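You operate a simulated robot arm through the tools that you are given. There is no shell and no other tool. Be economical: measure what you need, move in short steps, check, and stop when the job is done.

The job below is to be done with a simulated robot arm. You get a single attempt, and the scene is never put back.

Task
Put one of the blue cloth pads from the bench top on the wall side on the green packet.

The check looks at the end state, three seconds after you hand in, the way a careful person would. Anything else that was tipped, shoved, dropped, spilled or broken makes it a failure. Flat cloth is picked up by pressing the open fingertips on it (5 to 10 N) and closing them slowly along it; thin cloth reads only 2 to 8 mm in the jaws.

Robot
A 7-joint arm with a two-finger parallel gripper, fixed in place. Base frame: the origin is at the foot of the arm, x ahead of it, y to its left, z up; the work surface is at about z = 790. Lengths are in mm, angles in degrees, forces in N, time in s.
With the tool pointing down near the work surface it reaches from about 220 to 680 mm from the base axis. Its first joint turns from -66.0 to 66.0 degrees. Payload 2.4 kg.
Tool frame: the origin (TCP) lies between the finger pads and is the grasp point; the fingertips stand 30 mm ahead of it; z points along the fingers, y is the line along which they close. Largest opening 94 mm; finger width 28, thickness 10; the body of the gripper, 50 by 96 mm, starts 55 mm behind the TCP.
Orientation is that of the tool frame in the base frame, as a unit quaternion [w, x, y, z]. With the fingers straight down and closing along the base's y, the tool's x points along the base's -x, its y along +y and its z along -z.

Tools
- The arm moves only by the tool play_rows. Its argument "series" is a list that holds one entry, the list of rows, each a list of 7 numbers: the closure in counts, from 0 (fully open) to 255 (shut), then the shift along the base's x, y, z in mm, then the turn, a rotation vector about the base's x, y, z in degrees. In form: [[[claw, x, y, z, rx, ry, rz], ...]]. A call has 1 to 10 rows; each row is the pose to reach, as a shift and turn from the pose commanded when the call began. A row lasts 0.2 s, in which the tool goes at most 50 mm and 8.6 degrees; a call with a longer step from one row to the next is refused whole, and so is a gripper value outside its range. A pose out of reach is approached as far as the arm can. The call stops where the force on the tool passes 40 N (or 10 N more than at its start, if that is more) or the arm is blocked; 0.2 s more then pass. Each finger travels about 153 mm/s and halts on what it meets, pressing with about 35 N; the grip force reading is that of the motor and also rises with nothing between the fingers. The clock runs only during rows and for 0.2 s after the last one: add rows that repeat a pose to give the fingers time. It gives the time, the measured TCP pose, the force on the tool (base axes), the opening and the grip force at its end, in the units of the frame above (readings bear some noise).
- Cameras (640 x 400 px; columns grow to the right, rows downward): "scene" is fixed at [35.3, 474.5, 1438.6]; the picture's right is [-0.77, -0.63, 0.00], its down [-0.39, 0.47, -0.79] and it looks along [0.50, -0.61, -0.61] (base axes); focal length 335 px, centre (320, 200). "wrist" rides on the gripper at [76, 14, -102] in the tool frame; the picture's right is [-0.18, 0.98, 0.00], its down [-0.75, -0.14, -0.64] and it looks along [-0.63, -0.12, 0.77] (tool axes); focal length 243 px, centre (320, 200). There is no depth. A picture from a camera that has moved, and an enlarged one, comes with that camera's place and axes in the base frame and with its lens.
- capture(camera): a new picture of that camera. No time passes.
- close_up(camera, box): a new picture of the part [left, top, right, bottom] of that camera's present view, enlarged. No time passes.
- job_done(): hands the job in; it is judged then, once.

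Go step by step. Nothing tells you positions but the pictures and the camera data: compare them with the known pose of the tool, close in by small moves and look again before you grip or let go. The budget is 90 turns and 36 pictures, counting those below and the enlarged ones. Unless the task says otherwise, let go and move clear before handing in, and close with one line.

The tools are called after "Request:" by a JSON object that holds its "fn" and its "kwargs". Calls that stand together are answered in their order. play_rows: Moves the arm, as the interface text tells. Its arguments: {"type":"object","properties":{"series":{"type":"array"}},"required":["series"]} The other tools are called the same way: capture (camera) takes a picture; close_up (camera, box) takes an enlarged picture of a part of a camera's view; job_done () hands the job in.

At the start:

```text
time: 0.0
tcp_pos: [344.8, -46.6, 1070.4]
ee_rot: [0.0, 0.0, 1.0, 0.001]
force: [0.0, -0.1, 0.6]
width: 94.2
finger_force: 0.0
```

scene: 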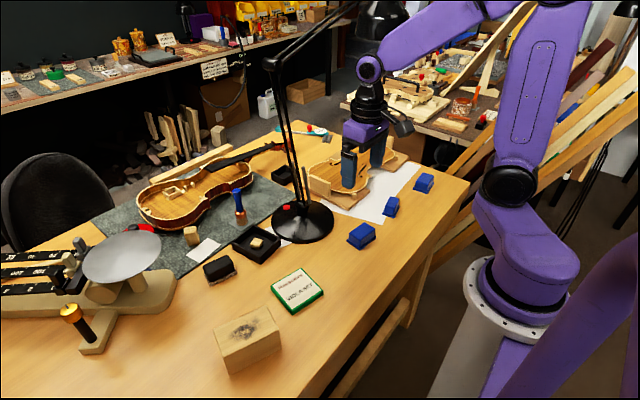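
wrist: 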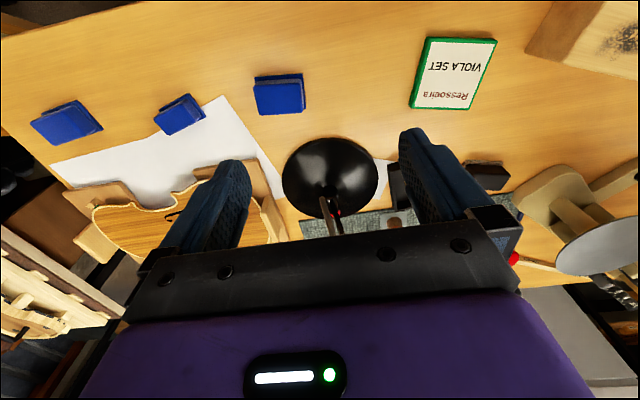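

I see three blue pads on the bench at roughly (372,-114), (375,-276) and (350,-454), and the green packet near (380,133). I'll look closer at the pads and packet, and check for other pads by the wall.

Request:
{"fn": "close_up", "kwargs": {"camera": "scene", "box": [240, 150, 460, 320]}}

Request:
{"fn": "close_up", "kwargs": {"camera": "scene", "box": [0, 0, 360, 200]}}

Request:
{"fn": "close_up", "kwargs": {"camera": "wrist", "box": [0, 20, 540, 260]}}

```text
2.35 times, centred on (350, 235) of scene
camera zoom: at [35.3, 474.5, 1438.6], right [-0.77, -0.63, 0.0], down [-0.39, 0.47, -0.79], along [0.5, -0.61, -0.61], focal length 789 px, centre (249, 118)
```

zoom: 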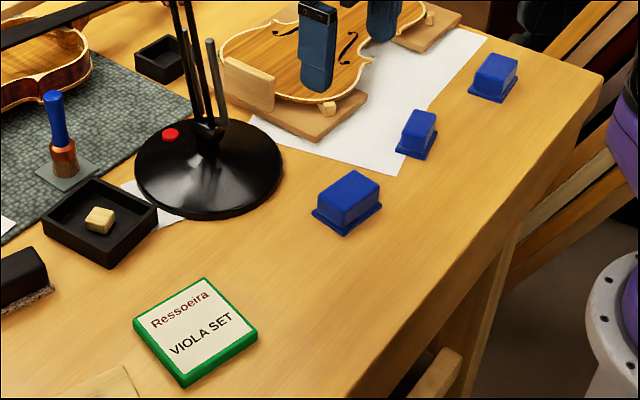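

```text
1.78 times, centred on (180, 100) of scene
camera zoom: at [35.3, 474.5, 1438.6], right [-0.77, -0.63, 0.0], down [-0.39, 0.47, -0.79], along [0.5, -0.61, -0.61], focal length 596 px, centre (569, 378)
```

zoom: 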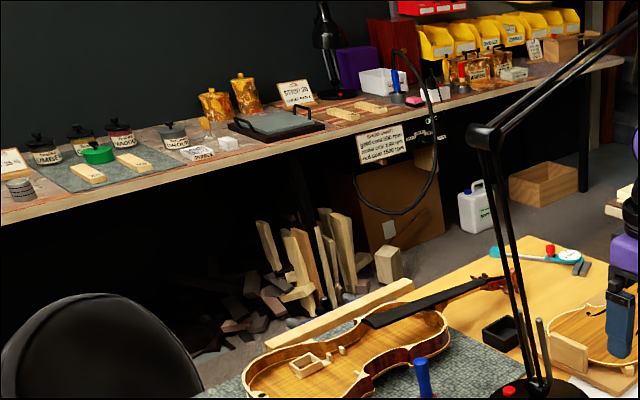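

```text
1.19 times, centred on (270, 140) of wrist
camera zoom: at [266.5, -32.8, 1172.0], right [0.18, 0.98, 0.0], down [0.75, -0.14, 0.64], along [0.63, -0.12, -0.77], focal length 288 px, centre (379, 271)
```

zoom: 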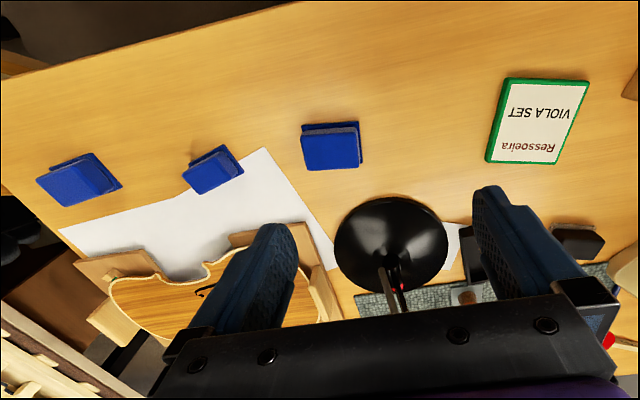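

The three blue pads lie in a line on the bench, and the shelf wall is on the +x side. Before choosing one I'll check the other side bench for blue pads too.

Request:
{"fn": "close_up", "kwargs": {"camera": "scene", "box": [320, 20, 640, 220]}}

Request:
{"fn": "close_up", "kwargs": {"camera": "scene", "box": [320, 150, 480, 250]}}

```text
2.00 times, centred on (480, 120) of scene
camera zoom: at [35.3, 474.5, 1438.6], right [-0.77, -0.63, 0.0], down [-0.39, 0.47, -0.79], along [0.5, -0.61, -0.61], focal length 671 px, centre (0, 360)
```

zoom: 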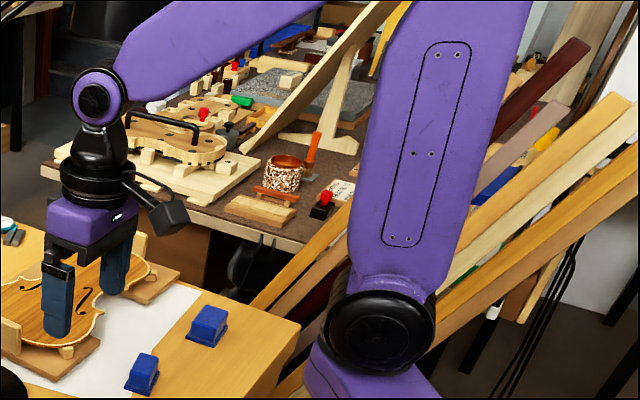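

```text
4.00 times, centred on (400, 200) of scene
camera zoom: at [35.3, 474.5, 1438.6], right [-0.77, -0.63, 0.0], down [-0.39, 0.47, -0.79], along [0.5, -0.61, -0.61], focal length 1342 px, centre (0, 200)
```

zoom: 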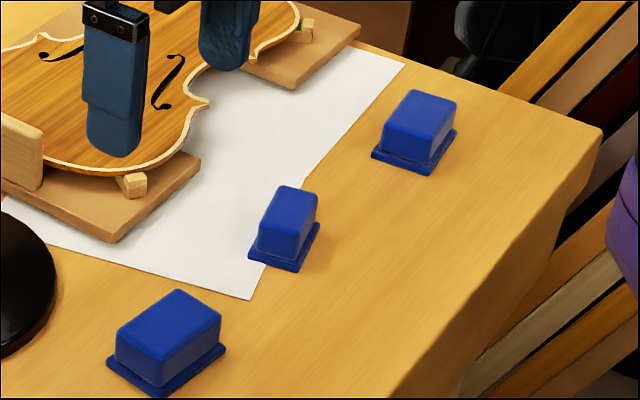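

The three pads look alike: a soft block on a thin base, and the middle one touches the paper. I'll slide the hand towards +y at the same height to check the rest of the bench for other pads.

Request:
{"fn": "play_rows", "kwargs": {"series": [[[0, 0, 40, 0, 0, 0, 0], [0, 0, 80, 0, 0, 0, 0], [0, 0, 120, 0, 0, 0, 0], [0, 0, 160, 0, 0, 0, 0], [0, 0, 180, 0, 0, 0, 0], [0, 0, 180, 0, 0, 0, 0]]]}}

Request:
{"fn": "capture", "kwargs": {"camera": "wrist"}}

Request:
{"fn": "capture", "kwargs": {"camera": "scene"}}

```text
time: 1.4
tcp_pos: [343.5, 133.2, 1068.5]
ee_rot: [-0.001, 0.001, 1.0, 0.001]
force: [-0.3, -1.1, -0.5]
width: 93.9
finger_force: 0.0
```

```text
28 pictures are left
camera wrist: at [267.1, 147.2, 1171.4], right [0.19, 0.98, 0.0], down [0.75, -0.14, 0.64], along [0.63, -0.12, -0.77], focal length 243 px, centre (320, 200)
```

wrist: 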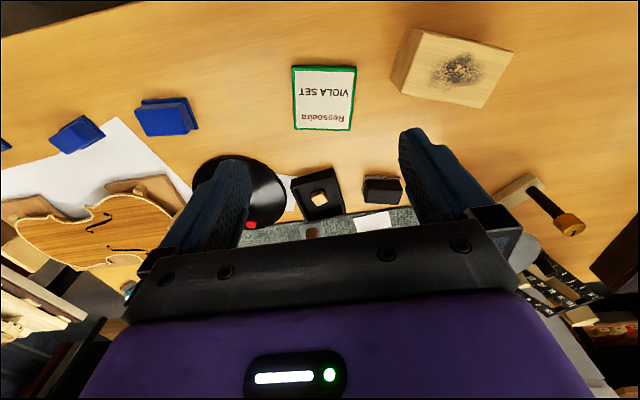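

```text
27 pictures are left
```

scene: 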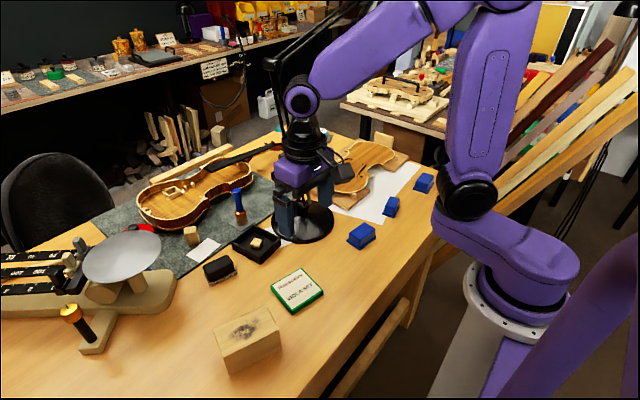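

There are no other pads on this bench; the nearest one, on bare wood at about (362,-111), is also the closest to the wall, so I take that one. I'll move above it and look.

Request:
{"fn": "play_rows", "kwargs": {"series": [[[0, 4, -45, 0, 0, 0, 0], [0, 8, -90, 0, 0, 0, 0], [0, 12, -135, 0, 0, 0, 0], [0, 16, -180, 0, 0, 0, 0], [0, 18, -220, 0, 0, 0, 0], [0, 18, -244, -30, 0, 0, 0], [0, 18, -244, -70, 0, 0, 0], [0, 18, -244, -110, 0, 0, 0], [0, 18, -244, -130, 0, 0, 0], [0, 18, -244, -130, 0, 0, 0]]]}}

Request:
{"fn": "capture", "kwargs": {"camera": "wrist"}}

Request:
{"fn": "close_up", "kwargs": {"camera": "scene", "box": [280, 150, 440, 250]}}

```text
time: 3.6
tcp_pos: [362.2, -112.8, 937.1]
ee_rot: [0.0, 0.0, 1.0, 0.001]
force: [1.1, 0.4, 0.3]
width: 93.9
finger_force: 0.0
```

```text
26 pictures are left
camera wrist: at [284.6, -97.8, 1039.5], right [0.18, 0.98, 0.0], down [0.75, -0.14, 0.64], along [0.63, -0.12, -0.77], focal length 243 px, centre (320, 200)
```

wrist: 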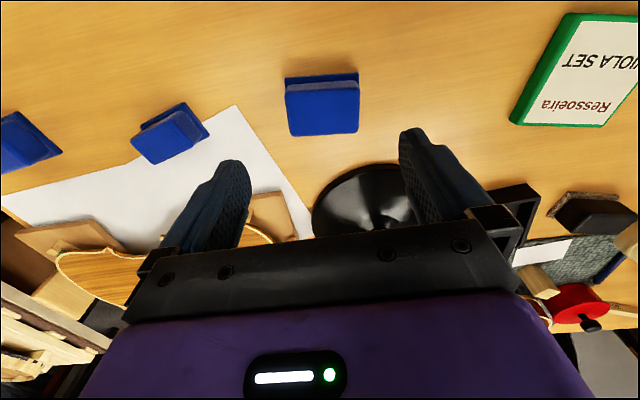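

```text
4.00 times, centred on (360, 200) of scene
camera zoom: at [35.3, 474.5, 1438.6], right [-0.77, -0.63, 0.0], down [-0.39, 0.47, -0.79], along [0.5, -0.61, -0.61], focal length 1342 px, centre (160, 200)
```

zoom: 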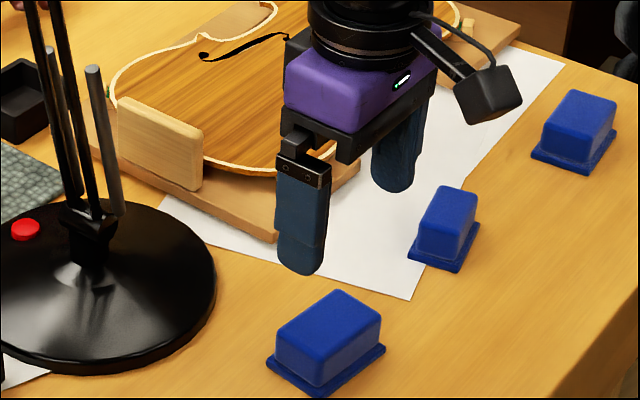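

The pad's top is about 62 mm along y and 42 mm along x, centred near (363,-110) and turned about -5 degrees, so the open jaws fit over it. I'll turn, go lower and look again.

Request:
{"fn": "play_rows", "kwargs": {"series": [[[0, 1, 2, -25, 0, 0, -3], [0, 1, 2, -50, 0, 0, -5], [0, 1, 2, -65, 0, 0, -5], [0, 1, 2, -65, 0, 0, -5]]]}}

Request:
{"fn": "capture", "kwargs": {"camera": "wrist"}}

Request:
{"fn": "close_up", "kwargs": {"camera": "scene", "box": [310, 185, 406, 260]}}

```text
time: 4.6
tcp_pos: [362.7, -109.3, 873.4]
ee_rot: [0.001, 0.044, 0.999, 0.0]
force: [-0.4, 0.4, 0.8]
width: 94.0
finger_force: 0.0
```

```text
24 pictures are left
camera wrist: at [286.8, -88.3, 975.6], right [0.27, 0.96, 0.0], down [0.74, -0.21, 0.64], along [0.62, -0.17, -0.77], focal length 243 px, centre (320, 200)
```

wrist: 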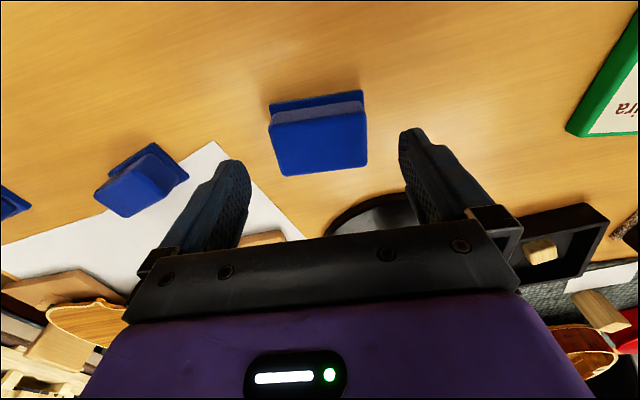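

```text
5.33 times, centred on (358, 222) of scene
camera zoom: at [35.3, 474.5, 1438.6], right [-0.77, -0.63, 0.0], down [-0.39, 0.47, -0.79], along [0.5, -0.61, -0.61], focal length 1789 px, centre (117, 80)
```

zoom: 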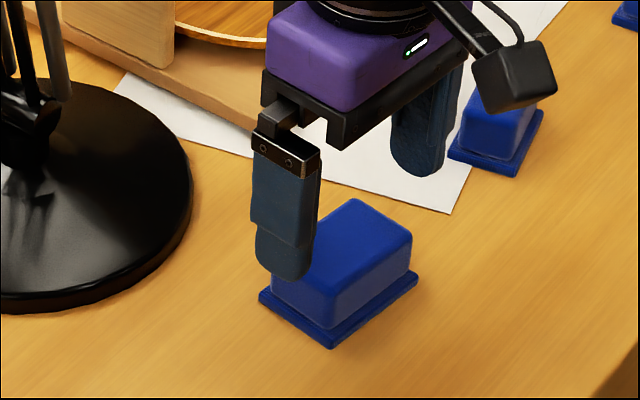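

The pad is a block about 64 x 42 mm on a slightly wider thin foot, centred near (365,-109) and turned about -8 degrees, with its top near z=818. I'll go down with the tips just above the foot (TCP 831), still open, and check.

Request:
{"fn": "play_rows", "kwargs": {"series": [[[0, 2, 0, -15, 0, 0, -3], [0, 2, 0, -30, 0, 0, -3], [0, 2, 0, -42, 0, 0, -3], [0, 2, 0, -42, 0, 0, -3]]]}}

Request:
{"fn": "capture", "kwargs": {"camera": "wrist"}}

Request:
{"fn": "close_up", "kwargs": {"camera": "scene", "box": [310, 185, 406, 260]}}

```text
time: 5.6
tcp_pos: [363.4, -110.0, 832.4]
ee_rot: [0.0, 0.069, 0.998, 0.0]
force: [0.5, 0.0, 0.3]
width: 93.9
finger_force: 0.0
```

```text
22 pictures are left
camera wrist: at [289.9, -84.6, 934.9], right [0.32, 0.95, 0.0], down [0.73, -0.25, 0.64], along [0.61, -0.21, -0.77], focal length 243 px, centre (320, 200)
```

wrist: 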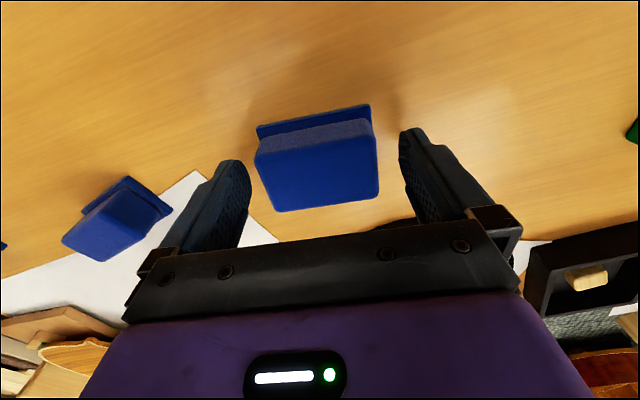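

```text
5.33 times, centred on (358, 222) of scene
camera zoom: at [35.3, 474.5, 1438.6], right [-0.77, -0.63, 0.0], down [-0.39, 0.47, -0.79], along [0.5, -0.61, -0.61], focal length 1789 px, centre (117, 80)
```

zoom: 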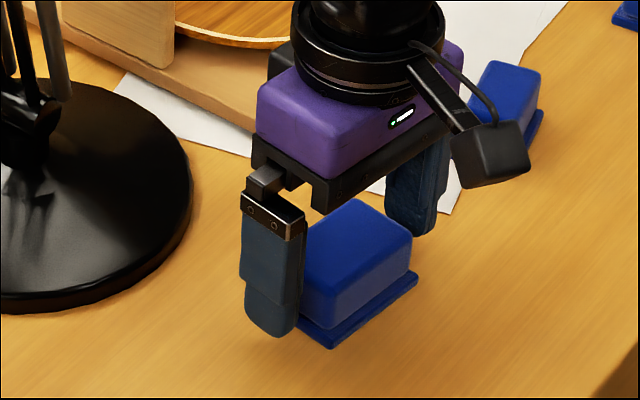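

The pad sits centred between the fingers (about 366,-111) with clearance on both sides and the tips just above its foot. I'll close slowly.

Request:
{"fn": "play_rows", "kwargs": {"series": [[[30, 2, 0, 0, 0, 0, 0], [60, 2, 0, 0, 0, 0, 0], [80, 2, 0, 0, 0, 0, 0], [95, 2, 0, 0, 0, 0, 0], [110, 2, 0, 0, 0, 0, 0], [110, 2, 0, 0, 0, 0, 0]]]}}

Request:
{"fn": "capture", "kwargs": {"camera": "wrist"}}

```text
time: 7.0
tcp_pos: [366.4, -109.7, 832.9]
ee_rot: [0.001, 0.069, 0.998, 0.0]
force: [0.1, 0.1, -0.2]
width: 64.9
finger_force: 35.1
```

```text
20 pictures are left
camera wrist: at [291.9, -84.6, 935.1], right [0.32, 0.95, 0.0], down [0.73, -0.25, 0.64], along [0.61, -0.21, -0.77], focal length 243 px, centre (320, 200)
```

wrist: 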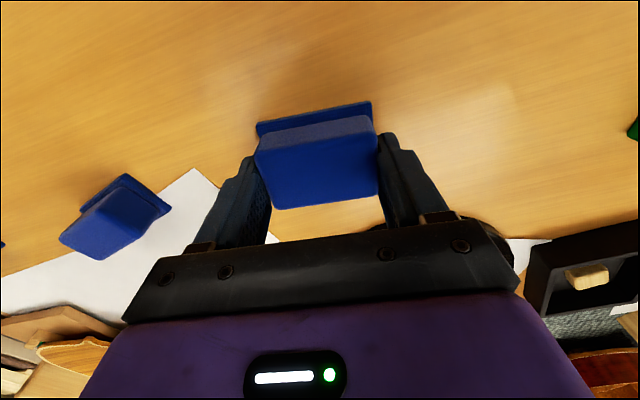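

The fingers hold the pad at 64.9 mm with full grip force. I'll lift slowly and check.

Request:
{"fn": "play_rows", "kwargs": {"series": [[[120, 0, 0, 5, 0, 0, 0], [120, 0, 0, 15, 0, 0, 0], [120, 0, 0, 35, 0, 0, 0], [120, 0, 0, 60, 0, 0, 0], [120, 0, 0, 90, 0, 0, 0], [120, 0, 0, 90, 0, 0, 0]]]}}

Request:
{"fn": "capture", "kwargs": {"camera": "scene"}}

Request:
{"fn": "capture", "kwargs": {"camera": "wrist"}}

```text
time: 8.4
tcp_pos: [366.8, -108.8, 923.5]
ee_rot: [0.0, 0.07, 0.998, 0.0]
force: [0.5, 0.5, 0.1]
width: 64.9
finger_force: 34.6
```

```text
19 pictures are left
```

scene: 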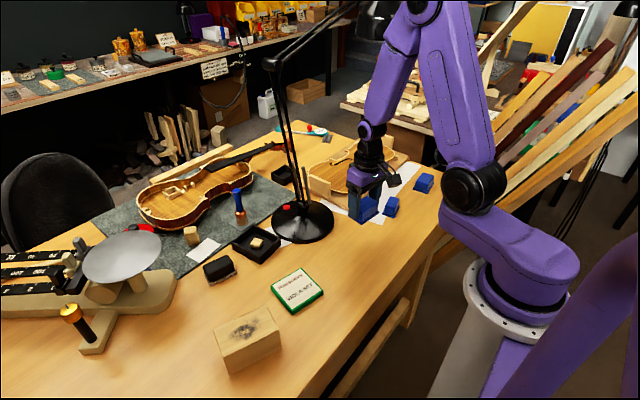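

```text
18 pictures are left
camera wrist: at [292.9, -84.3, 1025.5], right [0.32, 0.95, 0.0], down [0.73, -0.25, 0.64], along [0.61, -0.21, -0.77], focal length 243 px, centre (320, 200)
```

wrist: 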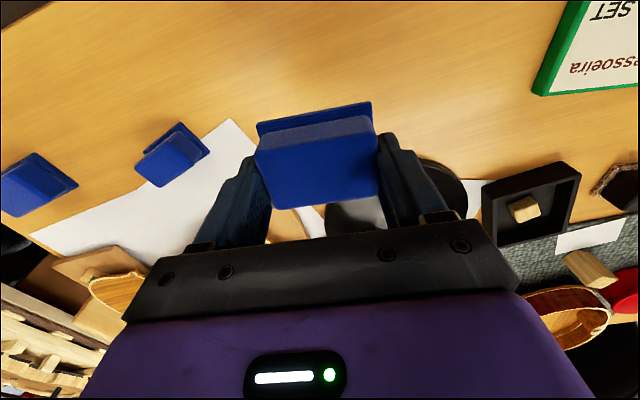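

The pad is held securely, with its bottom at about z=880. The packet is about 88 mm square, centred near (383,130) and turned about -12 degrees; I'll carry the pad above it and look.

Request:
{"fn": "play_rows", "kwargs": {"series": [[[120, 3, 40, 5, 0, 0, -1], [120, 6, 80, 5, 0, 0, -2], [120, 9, 120, 5, 0, 0, -3], [120, 12, 160, 5, 0, 0, -4], [120, 15, 200, 5, 0, 0, -4], [120, 16, 230, 5, 0, 0, -4], [120, 16, 239, 5, 0, 0, -4], [120, 16, 239, 5, 0, 0, -4]]]}}

Request:
{"fn": "capture", "kwargs": {"camera": "wrist"}}

Request:
{"fn": "close_up", "kwargs": {"camera": "scene", "box": [220, 180, 380, 320]}}

```text
time: 10.2
tcp_pos: [382.1, 130.3, 927.4]
ee_rot: [0.0, 0.104, 0.995, 0.0]
force: [-0.1, -0.5, -0.7]
width: 64.9
finger_force: 34.9
```

```text
17 pictures are left
camera wrist: at [310.1, 160.2, 1029.9], right [0.39, 0.92, 0.0], down [0.71, -0.3, 0.64], along [0.59, -0.25, -0.77], focal length 243 px, centre (320, 200)
```

wrist: 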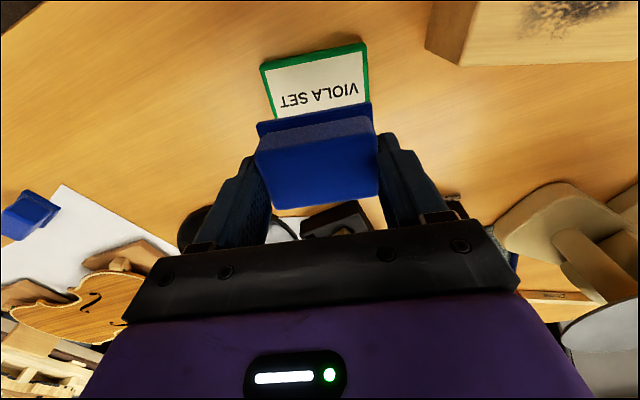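

```text
2.86 times, centred on (300, 250) of scene
camera zoom: at [35.3, 474.5, 1438.6], right [-0.77, -0.63, 0.0], down [-0.39, 0.47, -0.79], along [0.5, -0.61, -0.61], focal length 958 px, centre (377, 57)
```

zoom: 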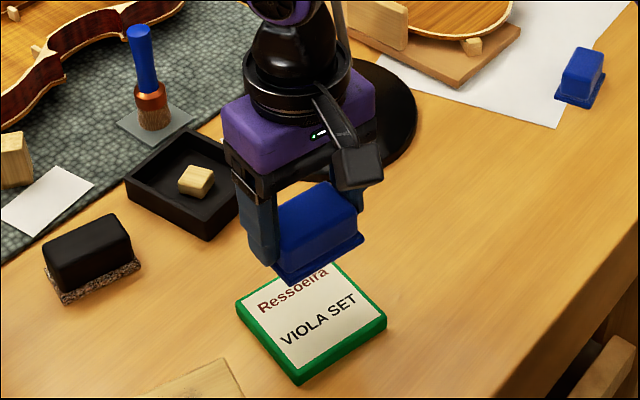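

The packet's edges confirm its centre near (383,131) and the pad is right above it. I'll go down to about 14 mm above and check.

Request:
{"fn": "play_rows", "kwargs": {"series": [[[120, 1, 1, -20, 0, 0, -1], [120, 1, 1, -40, 0, 0, -1], [120, 1, 1, -57, 0, 0, -1], [120, 1, 1, -65, 0, 0, -1], [120, 1, 1, -65, 0, 0, -1]]]}}

Request:
{"fn": "close_up", "kwargs": {"camera": "scene", "box": [250, 220, 350, 320]}}

Request:
{"fn": "capture", "kwargs": {"camera": "wrist"}}

```text
time: 11.4
tcp_pos: [383.3, 130.8, 863.6]
ee_rot: [-0.001, 0.113, 0.994, 0.0]
force: [0.1, -0.4, -0.9]
width: 64.5
finger_force: 35.0
```

```text
4.00 times, centred on (300, 270) of scene
camera zoom: at [35.4, 474.5, 1438.6], right [-0.77, -0.63, 0.0], down [-0.39, 0.47, -0.79], along [0.5, -0.61, -0.61], focal length 1342 px, centre (400, -80)
```

zoom: 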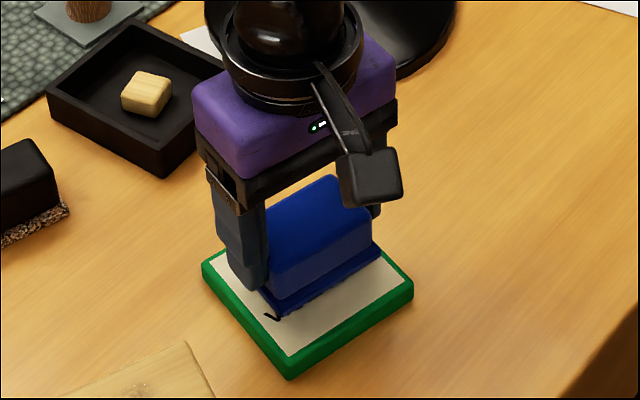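

```text
14 pictures are left
camera wrist: at [311.6, 161.9, 965.0], right [0.4, 0.92, 0.0], down [0.7, -0.31, 0.64], along [0.59, -0.26, -0.77], focal length 243 px, centre (320, 200)
```

wrist: 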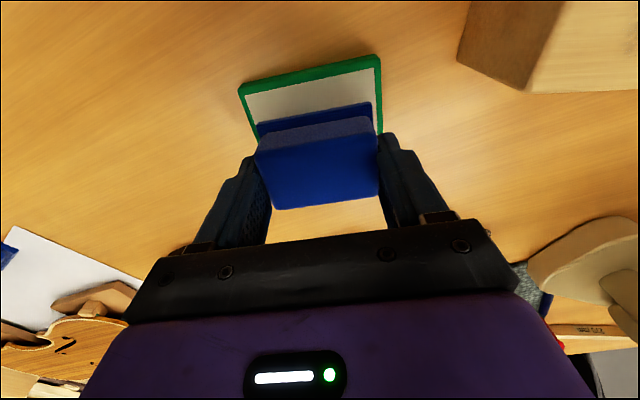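

The pad is over the middle of the packet with about 15 mm left. I'll lower it in small steps while watching the force.

Request:
{"fn": "play_rows", "kwargs": {"series": [[[120, 0, -1, -5, 0, 0, 0], [120, 0, -1, -9, 0, 0, 0], [120, 0, -1, -12, 0, 0, 0], [120, 0, -1, -14, 0, 0, 0], [120, 0, -1, -14, 0, 0, 0]]]}}

Request:
{"fn": "close_up", "kwargs": {"camera": "scene", "box": [250, 220, 350, 320]}}

```text
time: 12.6
tcp_pos: [384.1, 130.5, 849.2]
ee_rot: [0.0, 0.114, 0.994, 0.001]
force: [-0.1, -0.7, 3.5]
width: 64.9
finger_force: 35.1
```

```text
4.00 times, centred on (300, 270) of scene
camera zoom: at [35.3, 474.4, 1438.6], right [-0.77, -0.63, 0.0], down [-0.39, 0.47, -0.79], along [0.5, -0.61, -0.61], focal length 1342 px, centre (400, -80)
```

zoom: 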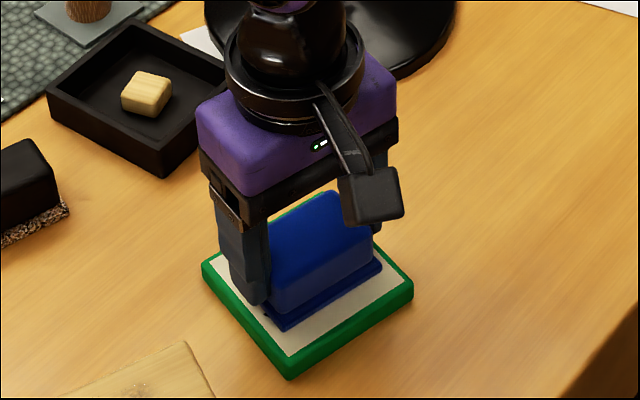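

The force rose to 3.5 N, so the pad rests on the packet and looks well centred. I'll open slowly and look.

Request:
{"fn": "play_rows", "kwargs": {"series": [[[75, 0, 0, 0, 0, 0, 0], [60, 0, 0, 0, 0, 0, 0], [40, 0, 0, 0, 0, 0, 0], [20, 0, 0, 0, 0, 0, 0], [0, 0, 0, 0, 0, 0, 0], [0, 0, 0, 0, 0, 0, 0]]]}}

Request:
{"fn": "capture", "kwargs": {"camera": "wrist"}}

```text
time: 14.0
tcp_pos: [384.1, 129.6, 849.0]
ee_rot: [0.0, 0.113, 0.994, -0.001]
force: [0.5, 0.0, -0.3]
width: 93.9
finger_force: 0.1
```

```text
12 pictures are left
camera wrist: at [311.7, 161.1, 950.9], right [0.4, 0.92, 0.0], down [0.7, -0.31, 0.64], along [0.59, -0.26, -0.77], focal length 243 px, centre (320, 200)
```

wrist: 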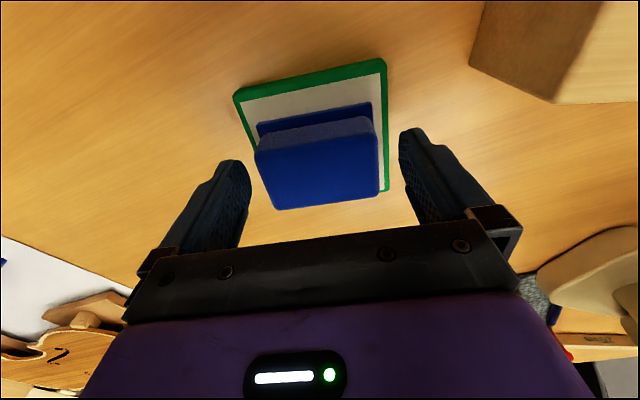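

The fingers are clear on both sides and the pad rests on the packet. I'll rise straight up and check.

Request:
{"fn": "play_rows", "kwargs": {"series": [[[0, 0, 0, 15, 0, 0, 0], [0, 0, 0, 40, 0, 0, 0], [0, 0, 0, 80, 0, 0, 0], [0, 0, 0, 120, 0, 0, 0], [0, 0, 0, 160, 0, 0, 0], [0, 0, -45, 170, 0, 0, 0], [0, 0, -90, 170, 0, 0, 0], [0, 0, -130, 170, 0, 0, 0], [0, 0, -130, 170, 0, 0, 0]]]}}

Request:
{"fn": "capture", "kwargs": {"camera": "scene"}}

Request:
{"fn": "close_up", "kwargs": {"camera": "scene", "box": [250, 220, 350, 320]}}

```text
time: 16.0
tcp_pos: [382.0, -1.6, 1018.0]
ee_rot: [0.0, 0.113, 0.994, 0.0]
force: [-0.8, 0.0, -0.3]
width: 93.8
finger_force: 0.0
```

```text
11 pictures are left
```

scene: 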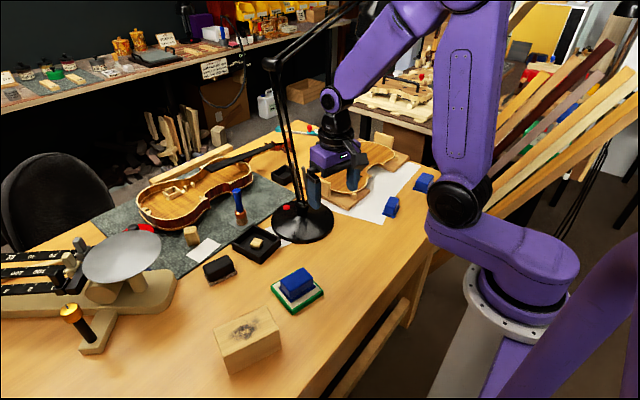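

```text
4.00 times, centred on (300, 270) of scene
camera zoom: at [35.4, 474.4, 1438.6], right [-0.77, -0.63, 0.0], down [-0.39, 0.47, -0.79], along [0.5, -0.61, -0.61], focal length 1342 px, centre (400, -80)
```

zoom: 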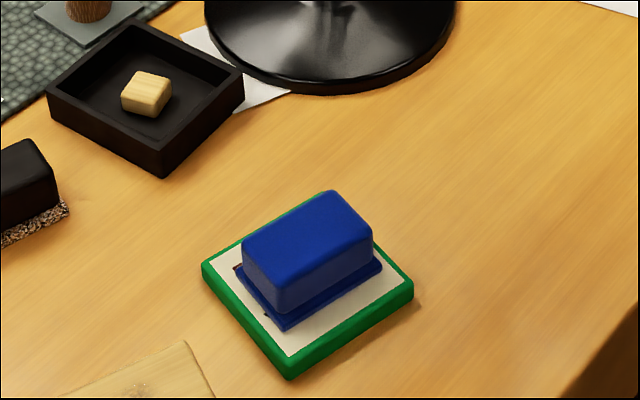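

The pad lies flat in the middle of the green packet, the arm is clear, and nothing else has moved. I'm handing the job in.

Request:
{"fn": "job_done", "kwargs": {}}

```text
The job is handed in.
```

One blue cloth pad from the bench top now rests on the green packet. All three pads were on the same bench, so I read "on the wall side" as the one nearest the shelf wall.
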